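You operate a simulated robot arm through the tools that you are given. There is no shell and no other tool.

Carry out the task below with a simulated robot arm. There is one attempt and no reset: what you move stays moved.

TASK
Put things in order on the top of belt two. At the end: the black fuse from the top of belt two stands on top of the silver sample cylinder (marked "22"); the silver bracket from the top of belt two is in the grey tray; the yellow rivet magazine from the top of belt two stands on top of the silver riser block; the orange leg from the top of belt two stands where the black knob stood; the black knob from the top of belt two is on the yellow box; whatever was shut is shut again. Leave all else as you found it, and nothing knocked over.

Only the result counts: the job must be done as asked and must still hold three seconds after the hand-in. Knocking over, shifting, dropping, spilling or breaking anything else fails it.

THE ROBOT
A 6-joint arm with a two-finger parallel gripper, fixed in place. Base frame: the origin is at the foot of the arm, x ahead of it, y to its left, z up; the work surface is at about z = 0. Units: cm, degrees, N and s.
With the tool pointing down near the work surface it reaches from about 18 to 46 cm from the base axis. Its first joint turns from -70.0 to 70.0 degrees. Payload 1.9 kg.
The tool frame sits at the grasp point between the pads (the TCP): z along the fingers, y along the line on which they close. The tips reach 2.3 cm beyond it. The gripper opens to 9.4 cm. The fingers are 3.8 cm wide and 1 cm thick; the gripper's body (5.4 by 9.6 cm) begins 3.9 cm behind the TCP.
Orientation is told as [roll, pitch, yaw] about the base's x, y, z axes, in that order, counted from this pose: with the fingers straight down and closing along the base's y, the tool's x points along the base's -x, its y along +y and its z along -z.

THE INTERFACE
- The arm moves only by the tool servo_tool. Its argument "rows" is a list of rows, each a list of 3 entries, a list of its own where there are three numbers: the shift along the tool's x, y, z in cm, then the turn, a rotation vector about the tool's x, y, z in degrees, then the opening, from 0 (shut) to 1 (fully open). In form: [[[dx, dy, dz], [rx, ry, rz], claw], ...]. A call has 1 to 20 rows; each row is the pose to reach, as a shift and turn from the pose commanded when the call began, along the tool's axes at that moment. Rows are played at 5 a second. More than 5 cm and 8.6 degrees between two rows, or a gripper value outside its range, and nothing of the call is played. A pose out of reach is approached as far as the arm can. The call stops where the force on the tool passes 40 N (or 10 N more than at its start, if that is more) or the arm is blocked; 0.2 s more then pass. Each finger travels about 10.8 cm/s and halts on what it meets, pressing with about 32 N; the grip force reading is that of the motor and also rises with nothing between the fingers. The clock runs only during rows and for 0.2 s after the last one: add rows that repeat a pose to give the fingers time. It gives the time, the measured TCP pose, the force on the tool (base axes), the opening and the grip force at its end, in the units of the frame above (readings bear some noise), with the torque about the TCP (base axes, N m) and any sound that the robot's microphone picked up, and new pictures: "pictures" is both (left out), scene, wrist or none.
- Cameras (640 x 400 px; columns grow to the right, rows downward): "scene" is fixed at [4.83, 31.26, 41.08]; the picture's right is [-0.80, -0.59, 0.00], its down [-0.40, 0.55, -0.73] and it looks along [0.44, -0.59, -0.68] (base axes); focal length 214 px, centre (320, 200). "wrist" rides on the gripper at [8.7, 1.6, -7.5] in the tool frame; the picture's right is [-0.18, 0.98, 0.00], its down [-0.58, -0.11, -0.81] and it looks along [-0.79, -0.15, 0.59] (tool axes); focal length 243 px, centre (320, 200). There is no depth. A picture from a camera that has moved, and an enlarged one, comes with that camera's place and axes in the base frame and with its lens.
- enlarge(camera, box): a new picture of the part [left, top, right, bottom] of that camera's present view, enlarged. No time passes.
- close_job(): hands the job in; it is judged then, once.

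Nothing tells you positions but the pictures and the camera data. Unless the task says otherwise, let go and move clear before handing in.

The tools are called after ">>>" as name(argument=value, ...) on one line, values as JSON. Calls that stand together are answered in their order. servo_tool: Moves the arm, as the interface text tells. Its arguments: {"type":"object","properties":{"rows":{"type":"array","items":{"type":"array"}},"pictures":{"type":"string","enum":["both","scene","wrist","none"]}},"required":["rows"]} The other tools are called the same way: enlarge (camera, box) takes an enlarged picture of a part of a camera's view; close_job () hands the job in.

At the start:

```text
clock: 0.0
tool_pos: [31.78, 4.71, 29.65]
tool_rot: [0.0, 0.1, -0.1]
contact_force: [0.3, 0.7, 0.1]
moment: [-0.01, 0.02, 0.0]
gripper_width: 9.41
grip_force: 0.2
```

scene: 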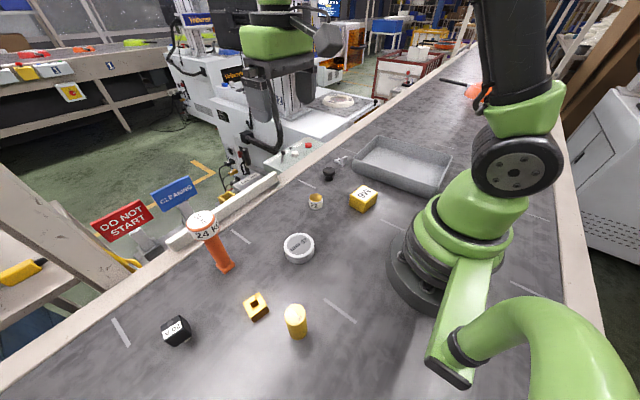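
wrist: 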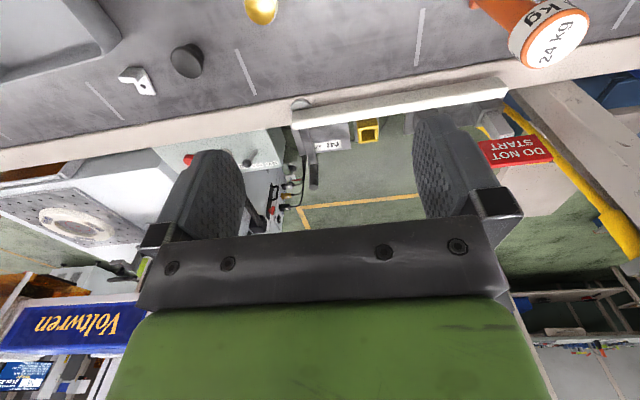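

I see a belt with several small items; I'll look closer at the pictures to identify each one before moving.

>>> enlarge(camera="scene", box=[260, 120, 460, 245])

>>> enlarge(camera="scene", box=[140, 200, 360, 360])

>>> enlarge(camera="wrist", box=[0, 0, 320, 200])

```text
3.20 times, centred on (360, 182) of scene
camera zoom: at [4.83, 31.26, 41.08], right [-0.8, -0.59, 0.0], down [-0.4, 0.55, -0.73], along [0.44, -0.59, -0.68], focal length 686 px, centre (192, 256)
```

zoom: 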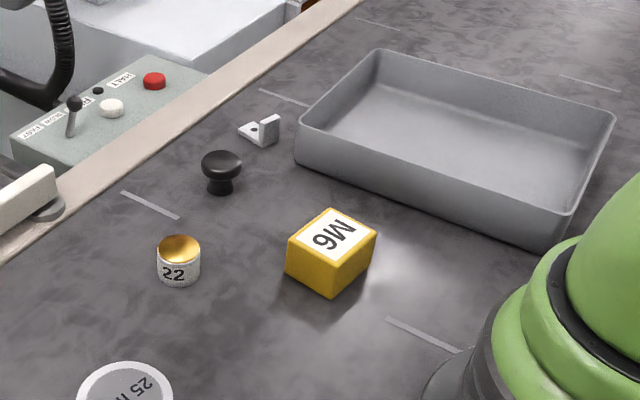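

```text
2.50 times, centred on (250, 280) of scene
camera zoom: at [4.83, 31.26, 41.08], right [-0.8, -0.59, 0.0], down [-0.4, 0.55, -0.73], along [0.44, -0.59, -0.68], focal length 536 px, centre (495, 0)
```

zoom: 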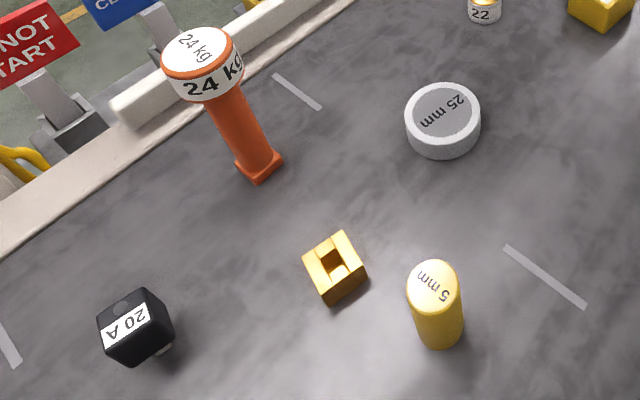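

```text
2.00 times, centred on (160, 100) of wrist
camera zoom: at [23.14, 6.53, 37.08], right [0.18, 0.98, 0.0], down [0.58, -0.11, 0.81], along [0.79, -0.15, -0.59], focal length 485 px, centre (640, 400)
```

zoom: 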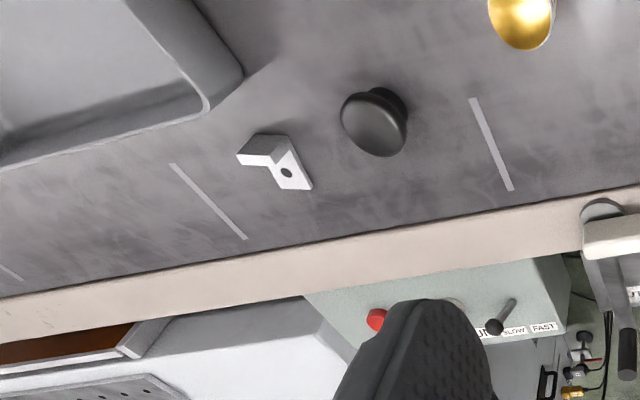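

The black "20 A" fuse, the gold square piece and the yellow "5 mm" cylinder need closer views, as do the knob, bracket and orange leg.

>>> enlarge(camera="scene", box=[150, 305, 214, 345])

>>> enlarge(camera="scene", box=[230, 285, 326, 345])

>>> enlarge(camera="scene", box=[300, 145, 380, 220])

>>> enlarge(camera="scene", box=[160, 205, 256, 275])

>>> enlarge(camera="scene", box=[340, 120, 470, 205])

>>> enlarge(camera="scene", box=[200, 120, 328, 200])

>>> enlarge(camera="scene", box=[0, 20, 200, 145])

```text
10.00 times, centred on (182, 325) of scene
camera zoom: at [4.83, 31.26, 41.08], right [-0.8, -0.59, 0.0], down [-0.4, 0.55, -0.73], along [0.44, -0.59, -0.68], focal length 2145 px, centre (1700, -1050)
```

zoom: 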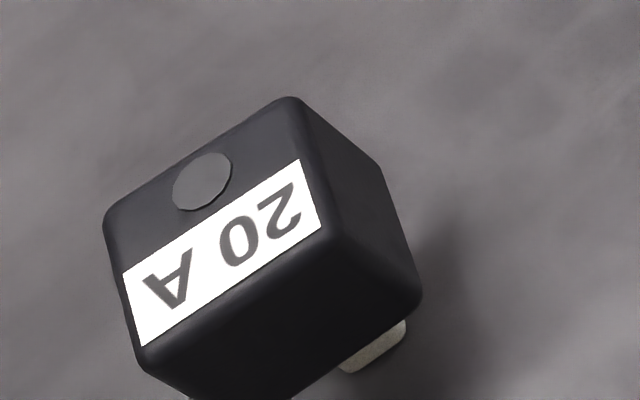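

```text
6.67 times, centred on (278, 315) of scene
camera zoom: at [4.83, 31.26, 41.08], right [-0.8, -0.59, 0.0], down [-0.4, 0.55, -0.73], along [0.44, -0.59, -0.68], focal length 1430 px, centre (600, -567)
```

zoom: 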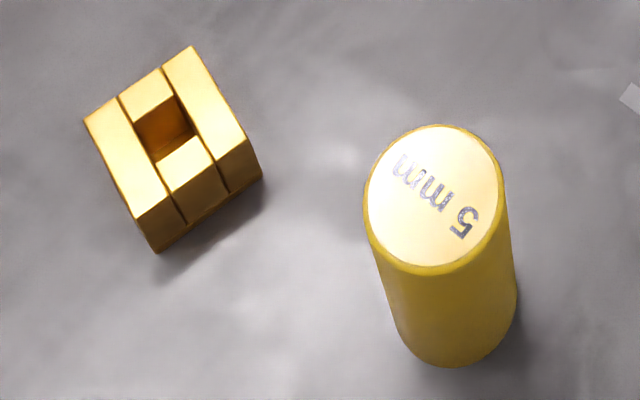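

```text
5.33 times, centred on (340, 182) of scene
camera zoom: at [4.83, 31.26, 41.08], right [-0.8, -0.59, 0.0], down [-0.4, 0.55, -0.73], along [0.44, -0.59, -0.68], focal length 1144 px, centre (213, 293)
```

zoom: 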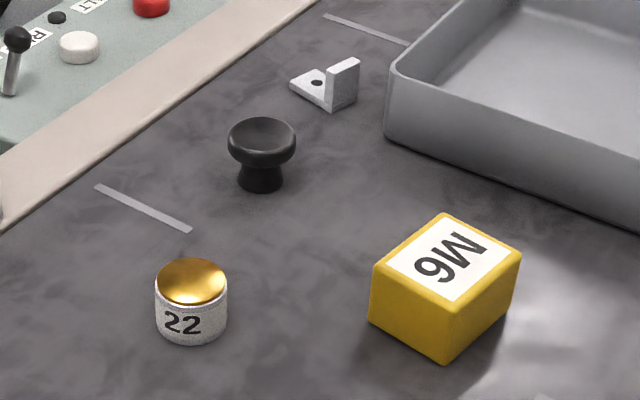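

```text
5.71 times, centred on (208, 240) of scene
camera zoom: at [4.83, 31.26, 41.08], right [-0.8, -0.59, 0.0], down [-0.4, 0.55, -0.73], along [0.44, -0.59, -0.68], focal length 1226 px, centre (960, -29)
```

zoom: 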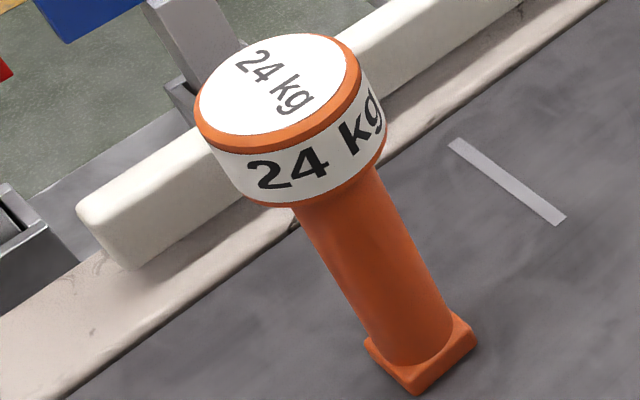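

```text
4.71 times, centred on (405, 162) of scene
camera zoom: at [4.83, 31.26, 41.08], right [-0.8, -0.59, 0.0], down [-0.4, 0.55, -0.73], along [0.44, -0.59, -0.68], focal length 1009 px, centre (-80, 376)
```

zoom: 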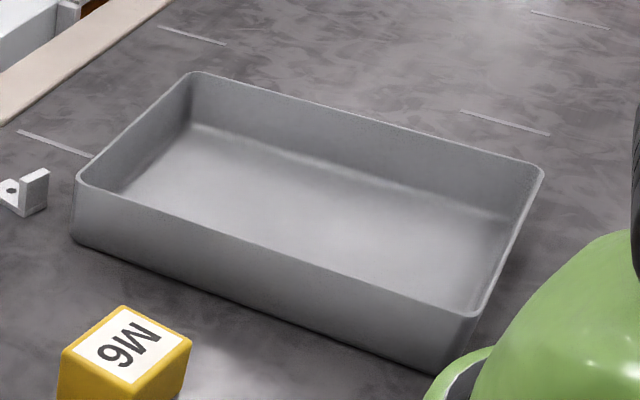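

```text
5.00 times, centred on (264, 160) of scene
camera zoom: at [4.83, 31.26, 41.08], right [-0.8, -0.59, 0.0], down [-0.4, 0.55, -0.73], along [0.44, -0.59, -0.68], focal length 1072 px, centre (600, 400)
```

zoom: 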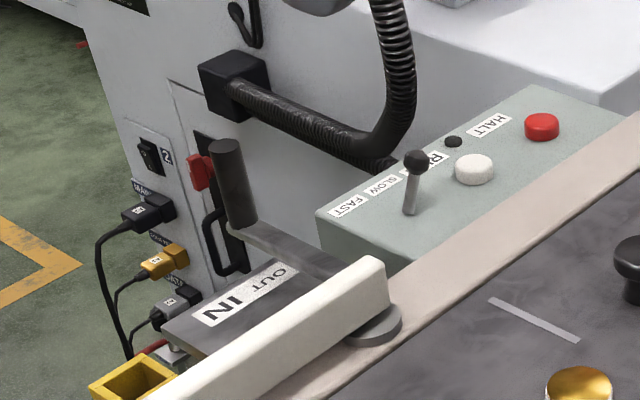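

```text
3.20 times, centred on (100, 82) of scene
camera zoom: at [4.83, 31.26, 41.08], right [-0.8, -0.59, 0.0], down [-0.4, 0.55, -0.73], along [0.44, -0.59, -0.68], focal length 686 px, centre (1024, 576)
```

zoom: 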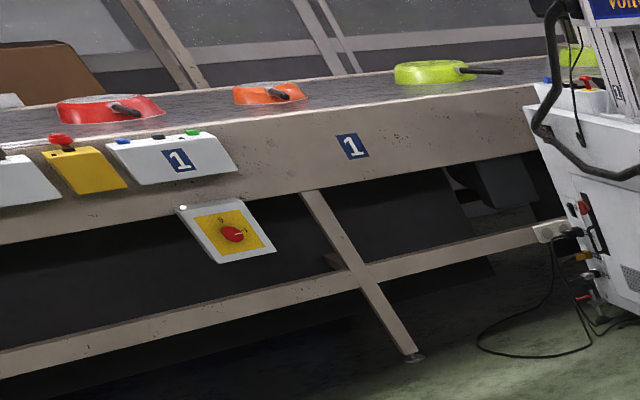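

I take the knob at about (34.9,-14), cylinder "22" at (30.9,-2.2), bracket at (37.3,-24.4), yellow box at (21,-10), riser at (24.5,12.3), leg at (34.9,24), the 5 mm cylinder at (14.6,24) and the fuse at (29.8,36). First I move above the knob to refine its place with the wrist camera.

>>> servo_tool(rows=[[[-0.4, -2.4, 2.2], [0, 0, 0], 1], [[-0.8, -4.8, 4.4], [0, 0, 0], 1], [[-1.2, -7.2, 6.6], [0, 0, 0], 1], [[-1.6, -9.6, 8.8], [0, 0, 0], 1], [[-2.0, -12, 11], [0, 0, 0], 1], [[-2.4, -14.4, 13], [0, 0, 0], 1], [[-2.8, -16.8, 15], [0, 0, 0], 1], [[-3.1, -18.7, 17], [0, 0, 0], 1], [[-3.1, -18.7, 17], [0, 0, 0], 1]])

```text
clock: 2.0
tool_pos: [34.64, -13.96, 12.54]
tool_rot: [0.0, 0.0, -0.1]
contact_force: [-0.1, -0.2, -0.4]
moment: [0.01, 0.02, 0.02]
gripper_width: 9.4
grip_force: 0.0
camera wrist: at [26.14, -12.3, 20.01], right [0.19, 0.98, 0.0], down [0.58, -0.11, 0.81], along [0.79, -0.15, -0.59], focal length 243 px, centre (320, 200)
```

scene: 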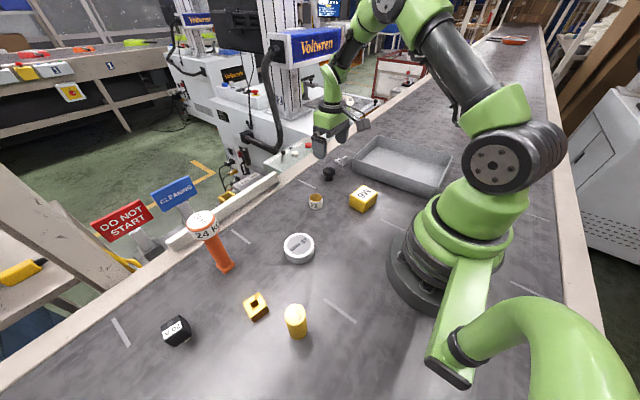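
wrist: 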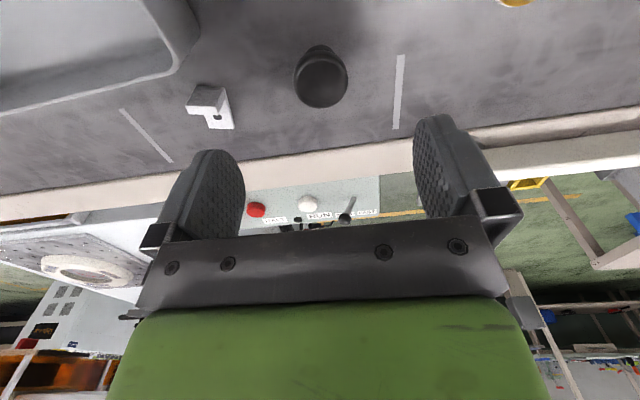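

>>> enlarge(camera="wrist", box=[170, 30, 410, 180])

```text
2.67 times, centred on (290, 105) of wrist
camera zoom: at [26.14, -12.3, 20.01], right [0.19, 0.98, 0.0], down [0.58, -0.11, 0.81], along [0.79, -0.15, -0.59], focal length 647 px, centre (400, 453)
```

zoom: 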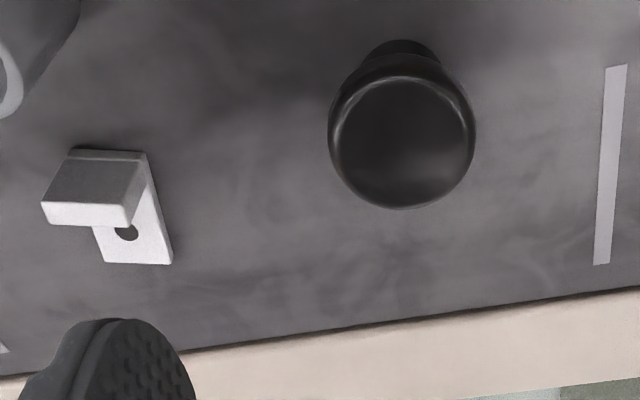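

The knob is at about (34.76, -13.88) with its head about 3.9 cm wide; I go down around it in two stages.

>>> servo_tool(rows=[[[0, 0, 2], [0, 0, 0], 0.75], [[0, 0, 4], [0, 0, 0], 0.75], [[0, 0, 6], [0, 0, 0], 0.75], [[0, 0, 7], [0, 0, 0], 0.75], [[0, 0, 7], [0, 0, 0], 0.75], [[0, 0, 7], [0, 0, 0], 0.75]])

```text
clock: 3.4
tool_pos: [34.61, -14.0, 5.55]
tool_rot: [0.0, 0.0, -0.1]
contact_force: [-0.7, -0.4, 0.2]
moment: [0.0, 0.01, 0.0]
gripper_width: 7.04
grip_force: 0.0
camera wrist: at [26.16, -12.27, 13.01], right [0.19, 0.98, 0.0], down [0.58, -0.11, 0.81], along [0.79, -0.15, -0.59], focal length 243 px, centre (320, 200)
```

scene: 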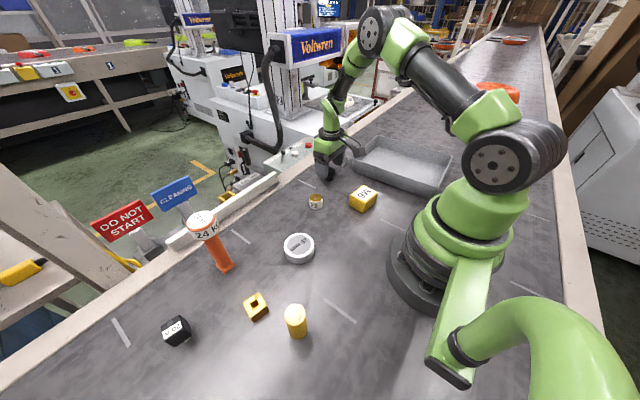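
wrist: 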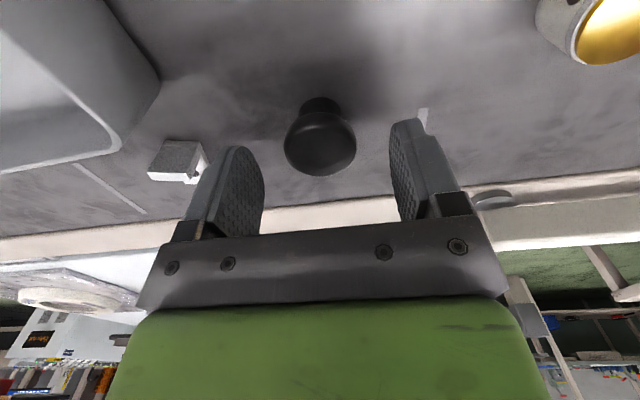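

>>> servo_tool(rows=[[[0, 0, 1.5], [0, 0, 0], 0.75], [[0, 0, 2.9], [0, 0, 0], 0.75], [[0, 0, 2.9], [0, 0, 0], 0.6], [[0, 0, 2.9], [0, 0, 0], 0.5], [[0, 0, 2.9], [0, 0, 0], 0.4], [[0, 0, 2.9], [0, 0, 0], 0.3], [[0, 0, 2.9], [0, 0, 0], 0.3], [[0, 0, 2.9], [0, 0, 0], 0.3]], pictures="wrist")

```text
clock: 5.2
tool_pos: [34.86, -13.98, 2.69]
tool_rot: [-0.1, 0.0, -0.2]
contact_force: [-0.4, 0.1, 0.6]
moment: [0.01, 0.0, -0.01]
gripper_width: 3.82
grip_force: 31.6
camera wrist: at [26.24, -12.21, 10.13], right [0.18, 0.98, 0.0], down [0.58, -0.11, 0.81], along [0.79, -0.15, -0.59], focal length 243 px, centre (320, 200)
```

wrist: 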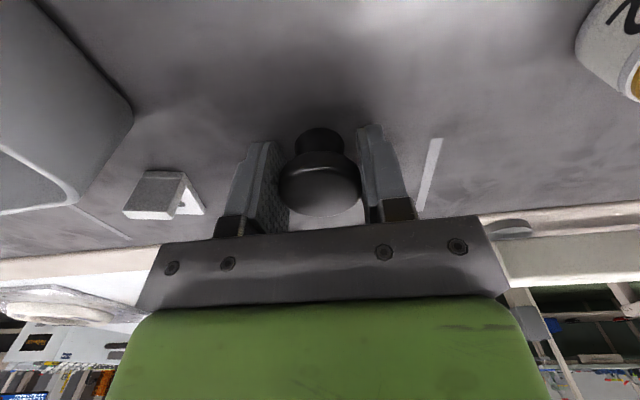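

The knob is held. I lift it and carry it above the yellow box, then check alignment.

>>> servo_tool(rows=[[[0, 0, -1], [0, 0, 0], 0.3], [[0, 0, -2.5], [0, 0, 0], 0.3], [[0, 0, -4.5], [0, 0, 0], 0.3], [[0, 0, -6.5], [0, 0, 0], 0.3], [[1.5, 0.5, -7], [0, 0, 0], 0.3], [[3.5, 1.0, -7], [0, 0, 0], 0.3], [[5.5, 1.5, -7], [0, 0, 0], 0.3], [[7.5, 2.0, -7], [0, 0, 0], 0.3], [[9.5, 2.7, -7], [0, 0, 0], 0.3], [[11.5, 3.3, -7], [0, 0, 0], 0.3], [[13, 3.7, -7], [0, 0, 0], 0.3], [[13.8, 3.85, -7], [0, 0, 0], 0.3], [[13.8, 3.85, -7], [0, 0, 0], 0.3]])

>>> enlarge(camera="scene", box=[300, 130, 396, 220])

>>> enlarge(camera="wrist", box=[200, 50, 440, 200])

```text
clock: 8.0
tool_pos: [20.92, -9.86, 9.71]
tool_rot: [0.0, 0.0, -0.1]
contact_force: [0.0, -0.5, -1.3]
moment: [0.05, 0.04, 0.03]
gripper_width: 3.79
grip_force: 32.3
camera wrist: at [12.39, -8.2, 17.14], right [0.18, 0.98, 0.0], down [0.58, -0.11, 0.81], along [0.79, -0.15, -0.59], focal length 243 px, centre (320, 200)
```

scene: 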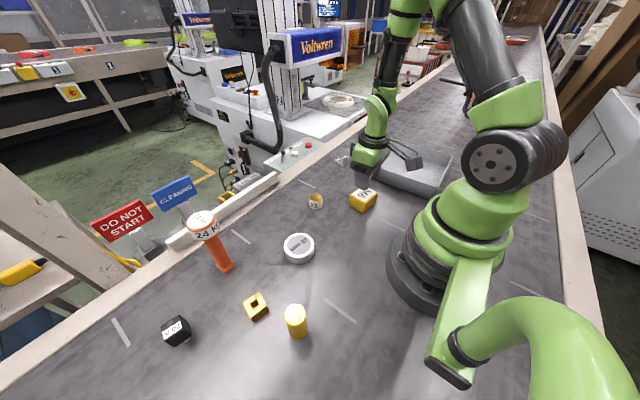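
wrist: 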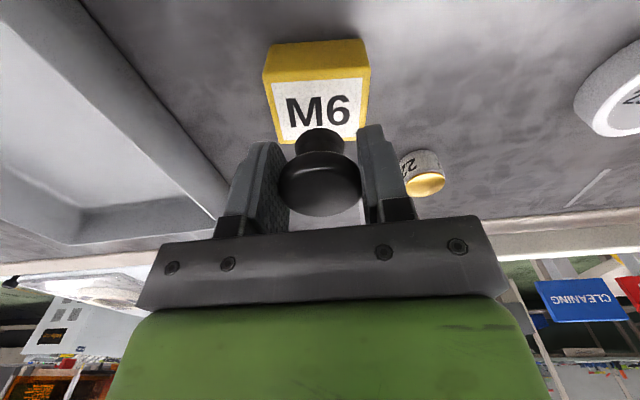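

```text
4.44 times, centred on (348, 175) of scene
camera zoom: at [4.83, 31.26, 41.08], right [-0.8, -0.59, 0.0], down [-0.4, 0.55, -0.73], along [0.44, -0.59, -0.68], focal length 953 px, centre (196, 311)
```

zoom: 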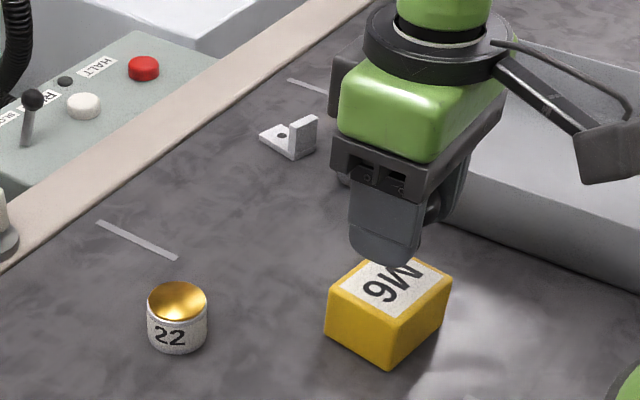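

```text
2.67 times, centred on (320, 125) of wrist
camera zoom: at [12.39, -8.2, 17.14], right [0.18, 0.98, 0.0], down [0.58, -0.11, 0.81], along [0.79, -0.15, -0.59], focal length 647 px, centre (320, 400)
```

zoom: 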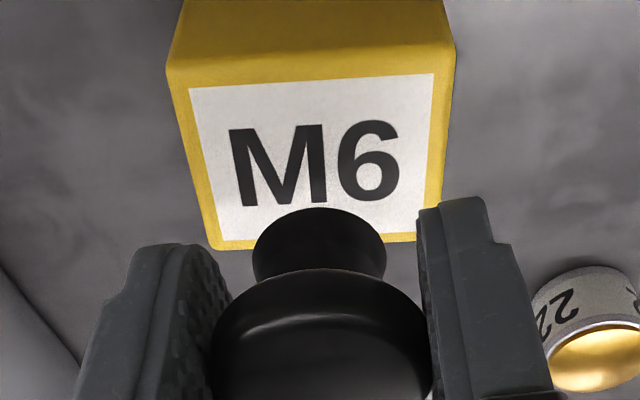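

The knob is centred above the box (box centre about (21.0,-9.9), top about 3.7). I lower it slowly.

>>> servo_tool(rows=[[[0, 0, 1], [0, 0, 0], 0.3], [[0, 0, 2], [0, 0, 0], 0.3], [[0, 0, 2.6], [0, 0, 0], 0.3], [[0, 0, 2.9], [0, 0, 0], 0.3], [[0, 0, 3.0], [0, 0, 0], 0.3], [[0, 0, 3.0], [0, 0, 0], 0.3]])

>>> enlarge(camera="scene", box=[330, 160, 394, 220])

>>> enlarge(camera="wrist", box=[200, 50, 440, 200])

```text
clock: 9.4
tool_pos: [20.9, -10.09, 6.68]
tool_rot: [0.0, 0.0, 0.0]
contact_force: [-0.1, 0.3, -0.2]
moment: [-0.05, -0.01, -0.01]
gripper_width: 3.8
grip_force: 31.8
camera wrist: at [12.34, -8.35, 14.14], right [0.18, 0.98, 0.0], down [0.58, -0.11, 0.81], along [0.79, -0.15, -0.59], focal length 243 px, centre (320, 200)
```

scene: 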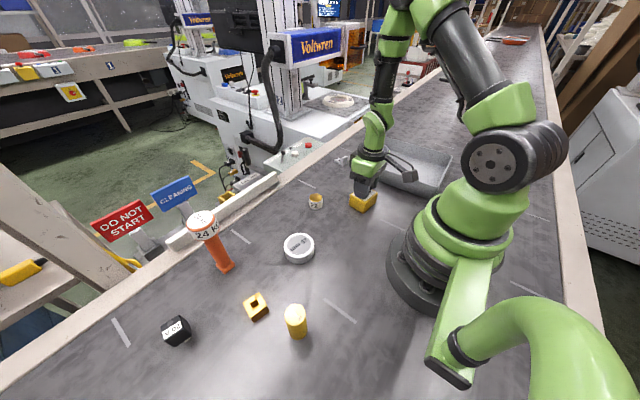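
wrist: 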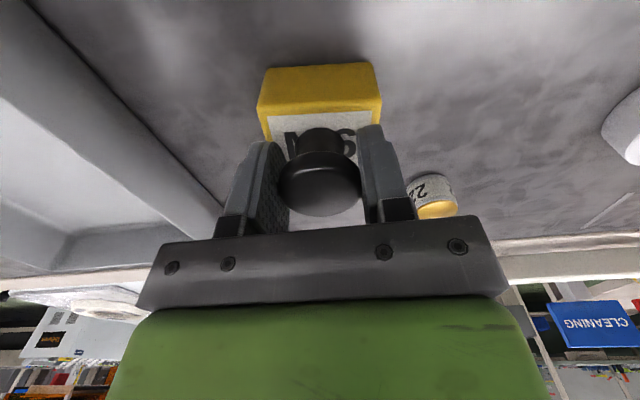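

```text
6.67 times, centred on (362, 190) of scene
camera zoom: at [4.83, 31.26, 41.08], right [-0.8, -0.59, 0.0], down [-0.4, 0.55, -0.73], along [0.44, -0.59, -0.68], focal length 1430 px, centre (40, 267)
```

zoom: 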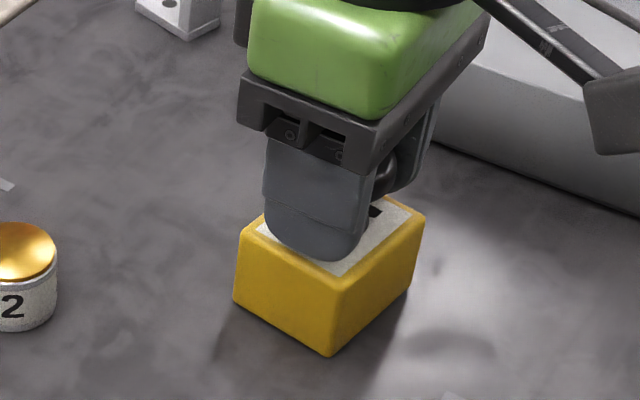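

```text
2.67 times, centred on (320, 125) of wrist
camera zoom: at [12.34, -8.35, 14.14], right [0.18, 0.98, 0.0], down [0.58, -0.11, 0.81], along [0.79, -0.15, -0.59], focal length 647 px, centre (320, 400)
```

zoom: 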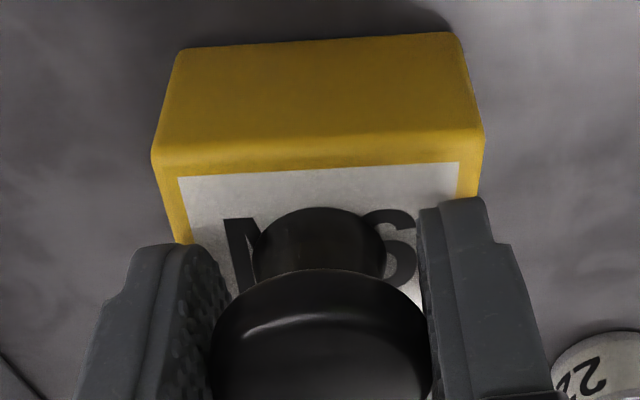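

>>> servo_tool(rows=[[[0, 0, 0.1], [0, 0, 0], 0.3], [[0, 0, 0.2], [0, 0, 0], 0.3], [[0, 0, 0.2], [0, 0, 0], 0.3]], pictures="none")

>>> servo_tool(rows=[[[0, 0, 0.05], [0, 0, 0], 0.3], [[0, 0, 0.1], [0, 0, 0], 0.3], [[0, 0, 0.1], [0, 0, 0], 0.3]], pictures="wrist")

>>> enlarge(camera="wrist", box=[200, 50, 440, 200])

```text
clock: 10.2
tool_pos: [20.95, -9.98, 6.48]
tool_rot: [0.0, 0.0, -0.2]
contact_force: [-3.2, -2.7, 30.9]
moment: [-0.06, -0.01, -0.06]
gripper_width: 3.81
grip_force: 31.9
```

```text
clock: 11.0
tool_pos: [21.02, -10.17, 6.44]
tool_rot: [0.0, -0.1, 0.0]
contact_force: [3.6, 2.1, 28.9]
moment: [0.04, -0.17, -0.03]
gripper_width: 3.81
grip_force: 32.4
camera wrist: at [12.4, -8.37, 13.84], right [0.18, 0.98, 0.0], down [0.58, -0.11, 0.81], along [0.79, -0.15, -0.59], focal length 243 px, centre (320, 200)
```

wrist: 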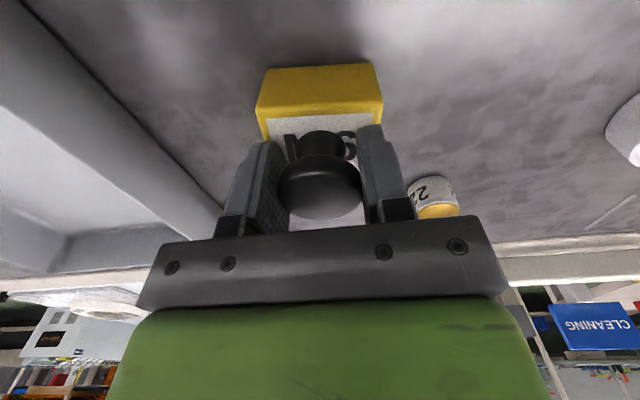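

```text
2.67 times, centred on (320, 125) of wrist
camera zoom: at [12.4, -8.37, 13.84], right [0.18, 0.98, 0.0], down [0.58, -0.11, 0.81], along [0.79, -0.15, -0.59], focal length 647 px, centre (320, 400)
```

zoom: 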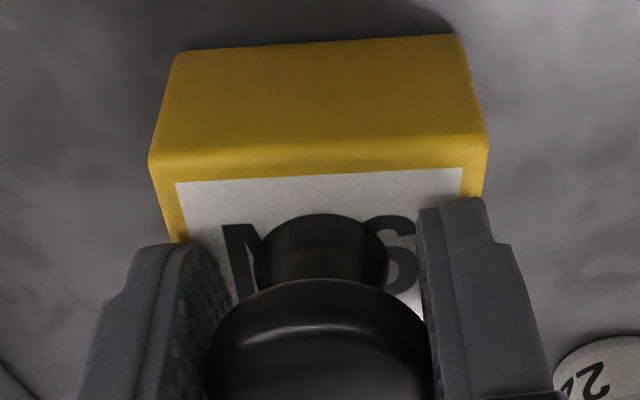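

Contact is felt (about 30 N), so the knob sits on the box. I ease off a little, open and rise.

>>> servo_tool(rows=[[[0, 0, -0.12], [0, 0, 0], 0.3], [[0, 0, -0.15], [0, 0, 0], 0.41], [[0, 0, -0.15], [0, 0, 0], 0.5], [[0, 0, -0.15], [0, 0, 0], 0.65], [[0, 0, -0.15], [0, 0, 0], 0.7], [[0, 0, -1.5], [0, 0, 0], 0.7], [[0, 0, -3.5], [0, 0, 0], 0.7], [[0, 0, -6], [0, 0, 0], 0.7], [[0, 0, -8.5], [0, 0, 0], 0.7], [[0, 0, -9], [0, 0, 0], 0.7]])

>>> enlarge(camera="scene", box=[300, 130, 396, 220])

```text
clock: 13.2
tool_pos: [21.07, -10.11, 15.27]
tool_rot: [0.0, 0.0, -0.1]
contact_force: [-0.5, 0.4, 0.7]
moment: [0.0, 0.0, 0.01]
gripper_width: 6.57
grip_force: 0.0
camera wrist: at [12.45, -8.39, 22.92], right [0.18, 0.98, 0.0], down [0.58, -0.11, 0.81], along [0.79, -0.15, -0.59], focal length 243 px, centre (320, 200)
```

scene: 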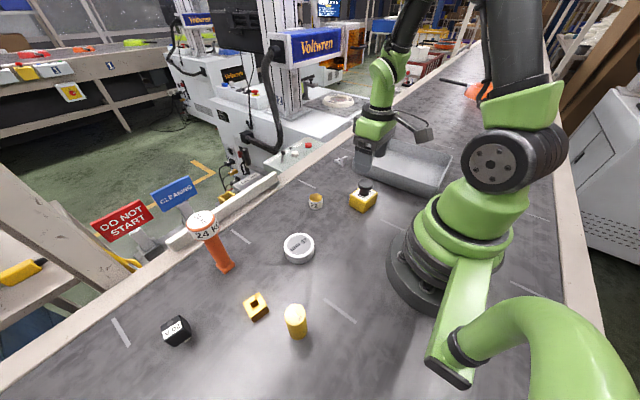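
wrist: 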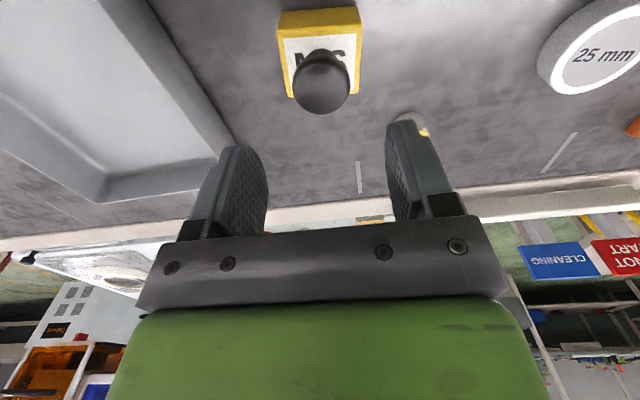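

```text
4.44 times, centred on (348, 175) of scene
camera zoom: at [4.83, 31.26, 41.08], right [-0.8, -0.59, 0.0], down [-0.4, 0.55, -0.73], along [0.44, -0.59, -0.68], focal length 953 px, centre (196, 311)
```

zoom: 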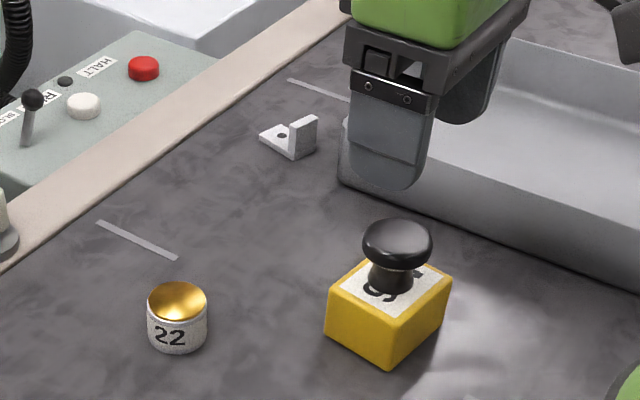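

The knob stands on the box. Next comes the bracket, at about (37.1,-24.0) and turned about -13.5°; I move above it to check.

>>> servo_tool(rows=[[[-2, -1.7, 0], [0, 0, 1.7], 0.6], [[-4, -3.5, 0], [0, 0, 3.4], 0.6], [[-6, -5.2, 0], [0, 0, 5.1], 0.6], [[-8, -7, 0.5], [0, 0, 6.8], 0.6], [[-10, -8.7, 1.5], [0, 0, 8.5], 0.6], [[-12, -10.4, 2.5], [0, 0, 10.2], 0.6], [[-14, -12.2, 3.5], [0, 0, 12], 0.6], [[-16, -13.9, 4.4], [0, 0, 13.5], 0.6], [[-16, -13.9, 4.4], [0, 0, 13.5], 0.6], [[-16, -13.9, 4.4], [0, 0, 13.5], 0.6]])

>>> enlarge(camera="wrist", box=[200, 30, 440, 180])

```text
clock: 15.4
tool_pos: [36.89, -23.9, 11.04]
tool_rot: [0.2, -0.2, -13.7]
contact_force: [0.0, -0.2, -0.6]
moment: [-0.01, 0.02, 0.0]
gripper_width: 5.67
grip_force: 0.0
camera wrist: at [28.93, -20.3, 18.45], right [0.41, 0.91, 0.0], down [0.54, -0.24, 0.81], along [0.74, -0.33, -0.59], focal length 243 px, centre (320, 200)
```

scene: 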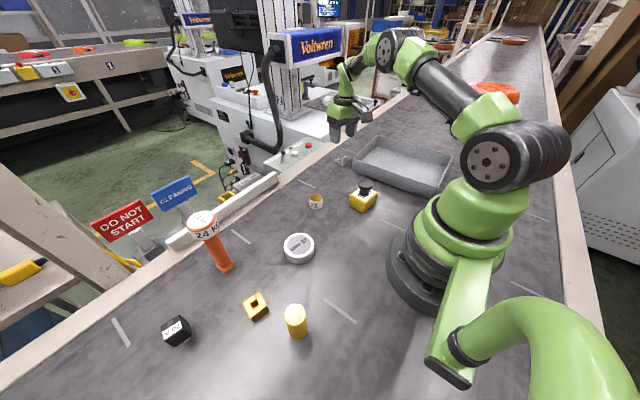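
wrist: 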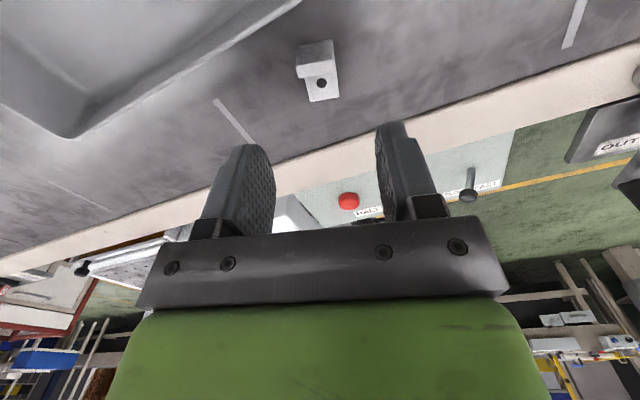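

```text
2.67 times, centred on (320, 105) of wrist
camera zoom: at [28.93, -20.3, 18.45], right [0.41, 0.91, 0.0], down [0.54, -0.24, 0.81], along [0.74, -0.33, -0.59], focal length 647 px, centre (320, 453)
```

zoom: 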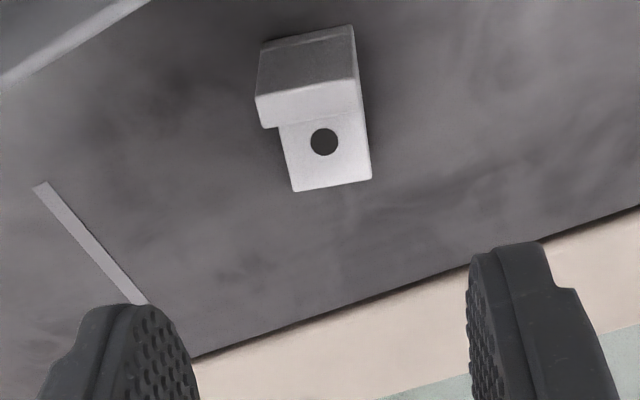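

The bracket is centred under the gripper and lined up. I go down and grip it across its width.

>>> servo_tool(rows=[[[0, 0, 2], [0, 0, 0], 0.6], [[0, 0, 4], [0, 0, 0], 0.6], [[0, 0, 6], [0, 0, 0], 0.6], [[0, 0, 7.5], [0, 0, 0], 0.6], [[0, 0, 8.4], [0, 0, 0], 0.6], [[0, 0, 8.4], [0, 0, 0], 0.5], [[0, 0, 8.4], [0, 0, 0], 0.4], [[0, 0, 8.4], [0, 0, 0], 0.3], [[0, 0, 8.4], [0, 0, 0], 0.2], [[0, 0, 8.4], [0, 0, 0], 0.15], [[0, 0, 8.4], [0, 0, 0], 0.15]])

```text
clock: 17.8
tool_pos: [37.11, -23.88, 2.67]
tool_rot: [0.0, 0.0, -13.6]
contact_force: [0.9, 0.4, 0.8]
moment: [0.0, -0.01, -0.05]
gripper_width: 2.28
grip_force: 31.6
camera wrist: at [29.05, -20.2, 10.14], right [0.41, 0.91, 0.0], down [0.54, -0.24, 0.81], along [0.74, -0.33, -0.59], focal length 243 px, centre (320, 200)
```

scene: 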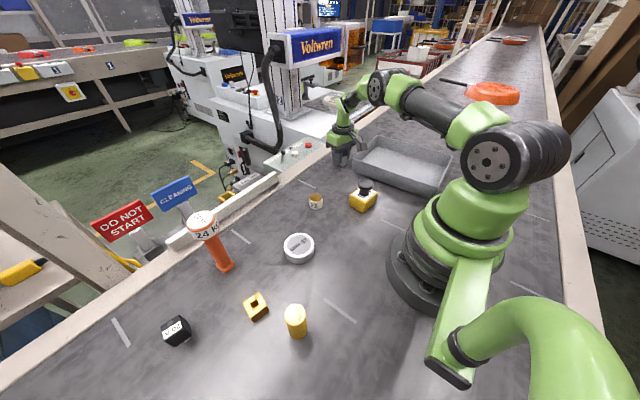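
wrist: 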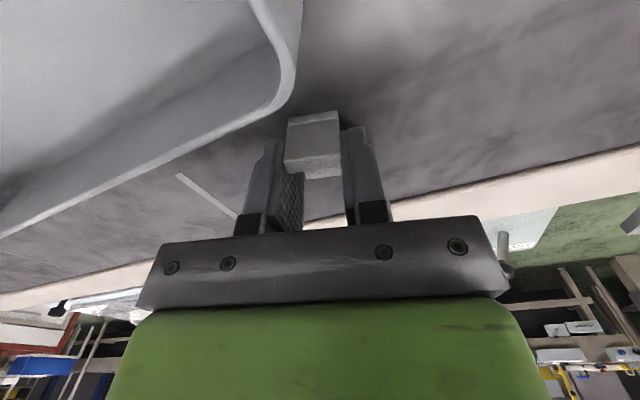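

The bracket is held. I lift it over the tray wall and carry it above the tray floor.

>>> servo_tool(rows=[[[0, 0, -1], [0, 0, 0], 0.15], [[0, 0, -3], [0, 0, 0], 0.15], [[0, 0, -5.5], [0, 0, 0], 0.15], [[0, 0, -8], [0, 0, 0], 0.15], [[1, -0.8, -9], [0, 0, 0], 0.15], [[3, -2.4, -9], [0, 0, 0], 0.15], [[5, -4.1, -9], [0, 0, 0], 0.15], [[7, -5.8, -9], [0, 0, 0], 0.15], [[9, -7.4, -9], [0, 0, 0], 0.15], [[11, -9.1, -9], [0, 0, 0], 0.15], [[12.5, -10.3, -9], [0, 0, 0], 0.15], [[12.5, -10.3, -9], [0, 0, 0], 0.15]])

```text
clock: 20.4
tool_pos: [22.56, -31.01, 11.69]
tool_rot: [0.0, 0.0, -13.6]
contact_force: [0.0, 0.2, -0.9]
moment: [0.01, 0.02, 0.01]
gripper_width: 2.32
grip_force: 31.6
camera wrist: at [14.51, -27.39, 19.15], right [0.41, 0.91, 0.0], down [0.54, -0.24, 0.81], along [0.74, -0.33, -0.59], focal length 243 px, centre (320, 200)
```

scene: 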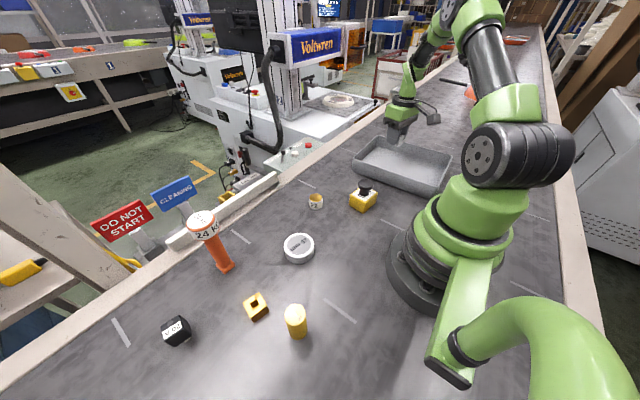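
wrist: 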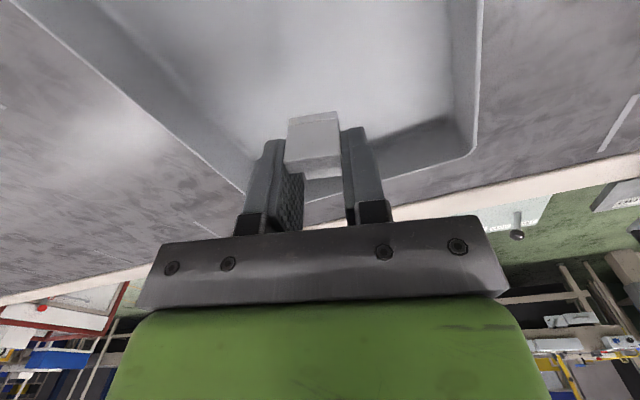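

>>> servo_tool(rows=[[[0, 0, 2], [0, 0, 0], 0.15], [[0, 0, 4], [0, 0, 0], 0.15], [[0, 0, 6], [0, 0, 0], 0.15], [[0, 0, 7.5], [0, 0, 0], 0.15], [[0, 0, 8], [0, 0, 0], 0.15], [[0, 0, 8.15], [0, 0, 0], 0.15], [[0, 0, 8.3], [0, 0, 0], 0.15], [[0, 0, 8.3], [0, 0, 0], 0.15]])

>>> enlarge(camera="scene", box=[340, 100, 460, 210])

```text
clock: 22.2
tool_pos: [22.42, -31.08, 3.21]
tool_rot: [0.0, 0.0, -13.6]
contact_force: [-0.6, 0.2, -0.9]
moment: [-0.01, -0.06, -0.03]
gripper_width: 2.35
grip_force: 32.4
camera wrist: at [14.53, -27.28, 10.73], right [0.41, 0.91, 0.0], down [0.54, -0.24, 0.81], along [0.74, -0.33, -0.59], focal length 243 px, centre (320, 200)
```

scene: 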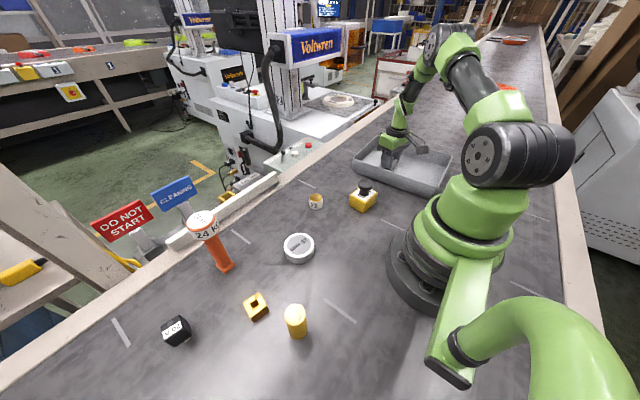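
wrist: 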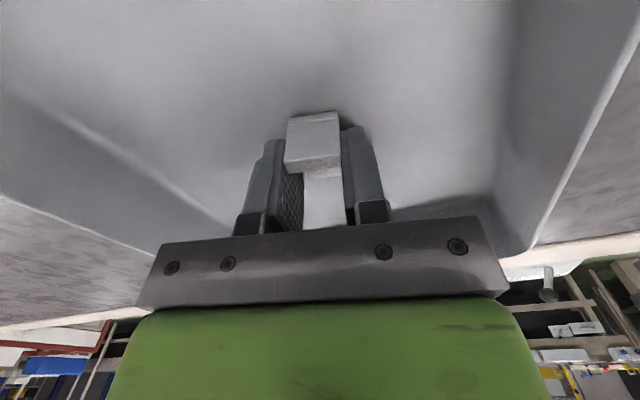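

```text
3.64 times, centred on (400, 155) of scene
camera zoom: at [4.83, 31.26, 41.08], right [-0.8, -0.59, 0.0], down [-0.4, 0.55, -0.73], along [0.44, -0.59, -0.68], focal length 780 px, centre (29, 364)
```

zoom: 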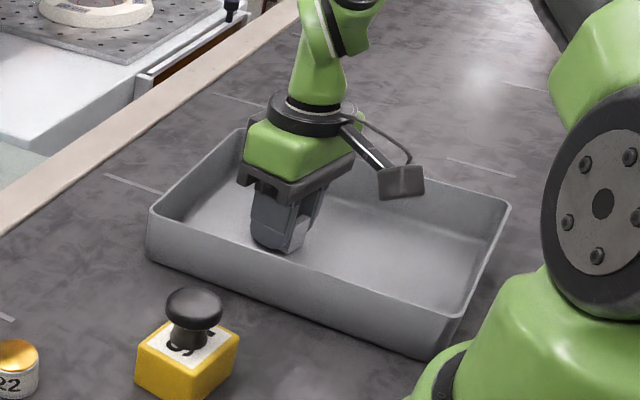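

No contact with the tray floor yet; I lower in small steps.

>>> servo_tool(rows=[[[0, 0, 0.1], [0, 0, 0], 0.15], [[0, 0, 0.2], [0, 0, 0], 0.15], [[0, 0, 0.2], [0, 0, 0], 0.15]], pictures="none")

```text
clock: 23.0
tool_pos: [22.49, -30.98, 3.24]
tool_rot: [0.1, -0.1, -13.6]
contact_force: [-0.3, -0.1, -0.4]
moment: [0.01, 0.0, -0.05]
gripper_width: 2.32
grip_force: 32.3
```

>>> servo_tool(rows=[[[0, 0, 0.1], [0, 0, 0], 0.15], [[0, 0, 0.15], [0, 0, 0], 0.15], [[0, 0, 0.15], [0, 0, 0], 0.15]], pictures="none")

```text
clock: 23.8
tool_pos: [22.61, -31.01, 2.93]
tool_rot: [-0.1, -0.1, -13.6]
contact_force: [0.0, 5.2, 29.0]
moment: [0.14, 0.23, -0.03]
gripper_width: 2.32
grip_force: 32.1
```

Contact with the tray floor is felt. I ease off, open and rise straight up.

>>> servo_tool(rows=[[[0, 0, -0.08], [0, 0, 0], 0.15], [[0, 0, -0.1], [0, 0, 0], 0.3], [[0, 0, -0.1], [0, 0, 0], 0.45], [[0, 0, -0.1], [0, 0, 0], 0.5], [[0, 0, -0.1], [0, 0, 0], 0.5], [[0, 0, -2], [0, 0, 0], 0.5], [[0, 0, -5], [0, 0, 0], 0.5], [[0, 0, -9], [0, 0, 0], 0.5], [[0, 0, -13], [0, 0, 0], 0.5], [[0, 0, -13], [0, 0, 0], 0.5]])

>>> enlarge(camera="wrist", box=[160, 0, 480, 200])

```text
clock: 26.0
tool_pos: [22.52, -30.92, 15.91]
tool_rot: [0.0, 0.0, -13.5]
contact_force: [0.3, -0.6, -0.1]
moment: [0.0, 0.03, -0.01]
gripper_width: 4.69
grip_force: 0.1
camera wrist: at [14.54, -27.2, 23.45], right [0.41, 0.91, 0.0], down [0.54, -0.24, 0.81], along [0.74, -0.33, -0.59], focal length 243 px, centre (320, 200)
```

scene: 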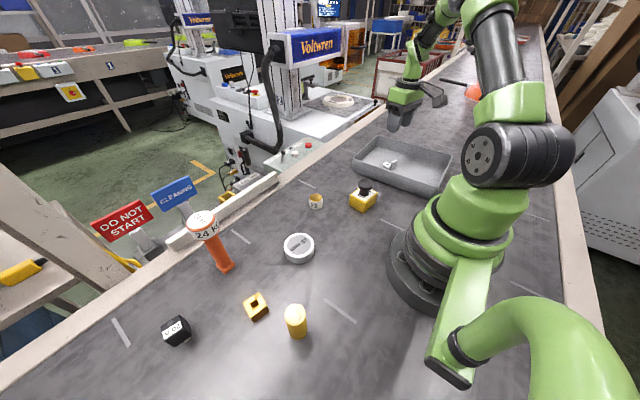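
wrist: 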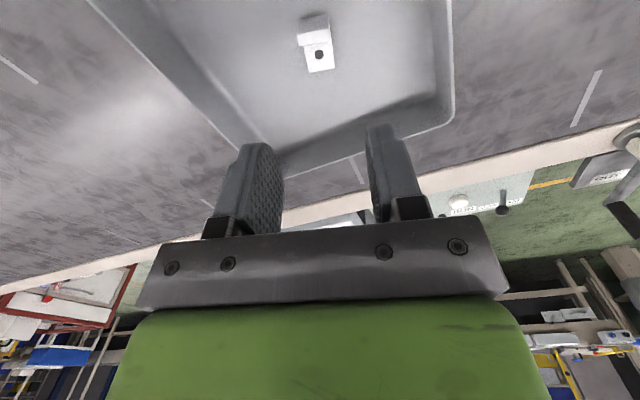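

```text
2.00 times, centred on (320, 100) of wrist
camera zoom: at [14.54, -27.2, 23.45], right [0.41, 0.91, 0.0], down [0.54, -0.24, 0.81], along [0.74, -0.33, -0.59], focal length 485 px, centre (320, 400)
```

zoom: 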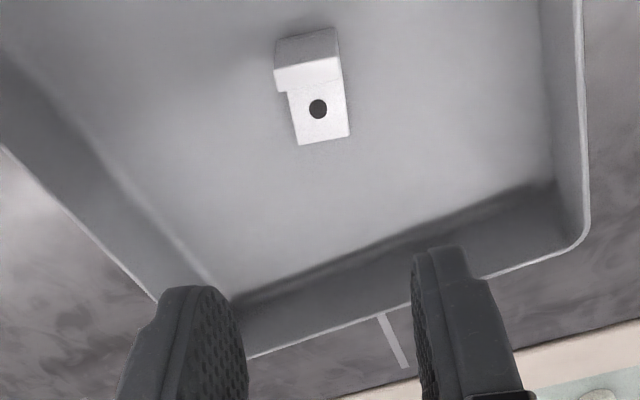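

The bracket is in the tray. Now I swing back to inspect cylinder "22" from above.

>>> servo_tool(rows=[[[-0.1, 3, 0], [0, 0, -1.3], 0.8], [[-0.3, 6, 0], [0, 0, -2.6], 0.8], [[-0.4, 9, 0], [0, 0, -4], 0.8], [[-0.6, 12, 0], [0, 0, -5.4], 0.8], [[-0.7, 15, 0], [0, 0, -6.8], 0.8], [[-0.9, 18, 0], [0, 0, -8.1], 0.8], [[-1.0, 21, 0], [0, 0, -9.5], 0.8], [[-1.2, 24, 0.5], [0, 0, -10.8], 0.8], [[-1.3, 27, 1.5], [0, 0, -12.2], 0.8], [[-1.5, 30.2, 2.5], [0, 0, -13.6], 0.8], [[-1.5, 30.2, 2.5], [0, 0, -13.6], 0.8], [[-1.5, 30.2, 2.5], [0, 0, -13.6], 0.8]])

>>> enlarge(camera="wrist", box=[240, 20, 400, 120])

```text
clock: 28.6
tool_pos: [31.1, -2.16, 13.4]
tool_rot: [-0.1, 0.0, 0.1]
contact_force: [0.1, 0.3, 0.4]
moment: [-0.03, -0.01, 0.0]
gripper_width: 7.51
grip_force: 0.2
camera wrist: at [22.43, -0.39, 20.91], right [0.18, 0.98, 0.0], down [0.58, -0.11, 0.81], along [0.79, -0.15, -0.59], focal length 243 px, centre (320, 200)
```

scene: 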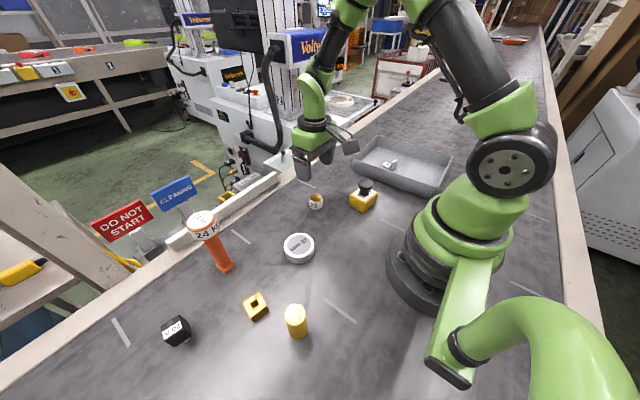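
wrist: 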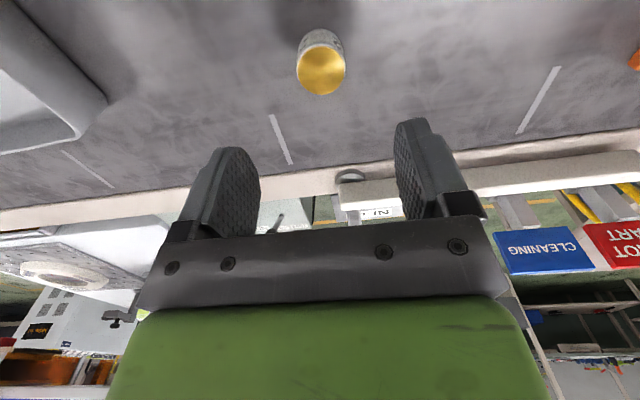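

```text
4.00 times, centred on (320, 70) of wrist
camera zoom: at [22.43, -0.39, 20.91], right [0.18, 0.98, 0.0], down [0.58, -0.11, 0.81], along [0.79, -0.15, -0.59], focal length 970 px, centre (320, 720)
```

zoom: 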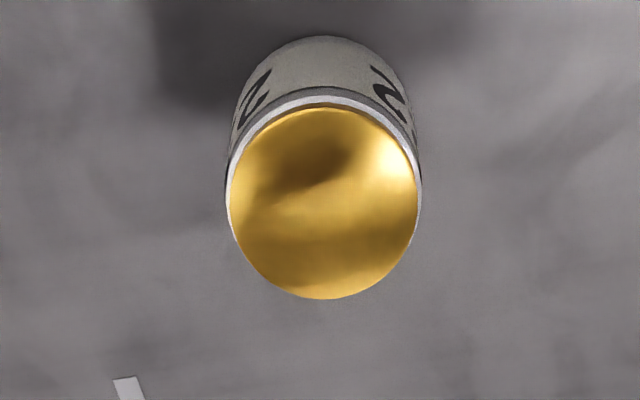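

Cylinder "22" has a flat top, is centred at about (31.0,-2.0) and about 3 cm high. I now go high across to look at the fuse.

>>> servo_tool(rows=[[[0, 0, -3], [0, 0, 0], 0.8], [[0.5, 2, -6.6], [0, 0, 0], 0.8], [[1, 5, -6.6], [0, 0, 0], 0.8], [[1.5, 8, -6.6], [0, 0, 0], 0.8], [[2, 11, -6.6], [0, 0, 0], 0.8], [[2.5, 14, -6.6], [0, 0, 0], 0.8], [[3, 17, -6.6], [0, 0, 0], 0.8], [[3.5, 20, -6.6], [0, 0, 0], 0.8], [[4, 23, -6.6], [0, 0, 0], 0.8], [[4.5, 26, -6.6], [0, 0, 0], 0.8], [[5, 29, -6.6], [0, 0, 0], 0.8], [[5.5, 32, -6.6], [0, 0, 0], 0.8], [[6.1, 35, -6.6], [0, 0, 0], 0.8], [[6.1, 35, -6.6], [0, 0, 0], 0.8]])

>>> enlarge(camera="wrist", box=[200, 20, 520, 220])

```text
clock: 31.6
tool_pos: [24.82, 33.06, 20.31]
tool_rot: [0.0, 0.0, 0.2]
contact_force: [0.0, 0.4, -0.8]
moment: [0.04, -0.01, 0.0]
gripper_width: 7.52
grip_force: 0.2
camera wrist: at [16.23, 34.69, 27.67], right [0.18, 0.98, 0.0], down [0.58, -0.11, 0.81], along [0.79, -0.15, -0.59], focal length 243 px, centre (320, 200)
```

scene: 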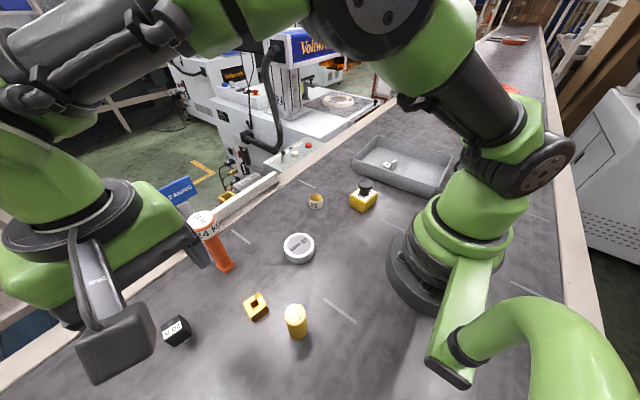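
wrist: 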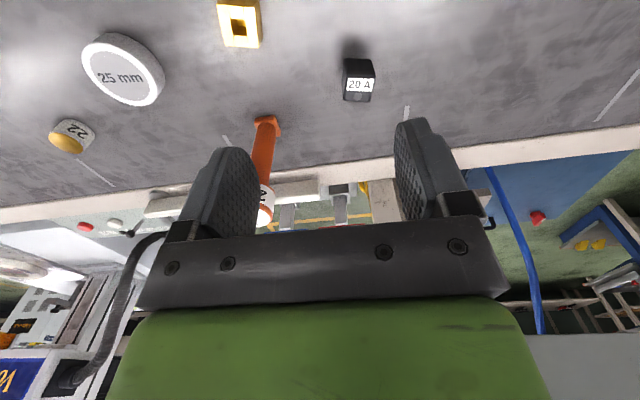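

```text
2.00 times, centred on (360, 120) of wrist
camera zoom: at [16.23, 34.69, 27.67], right [0.18, 0.98, 0.0], down [0.58, -0.11, 0.81], along [0.79, -0.15, -0.59], focal length 485 px, centre (240, 360)
```

zoom: 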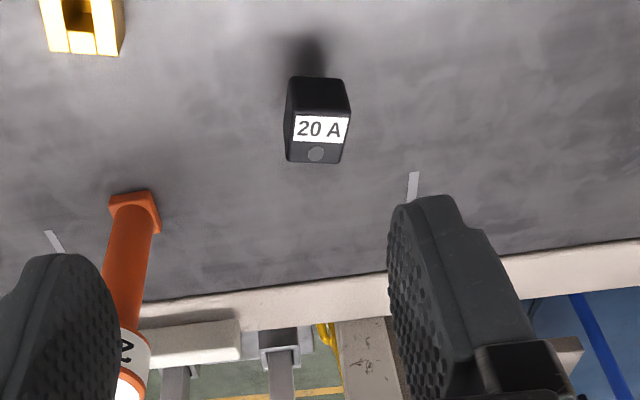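

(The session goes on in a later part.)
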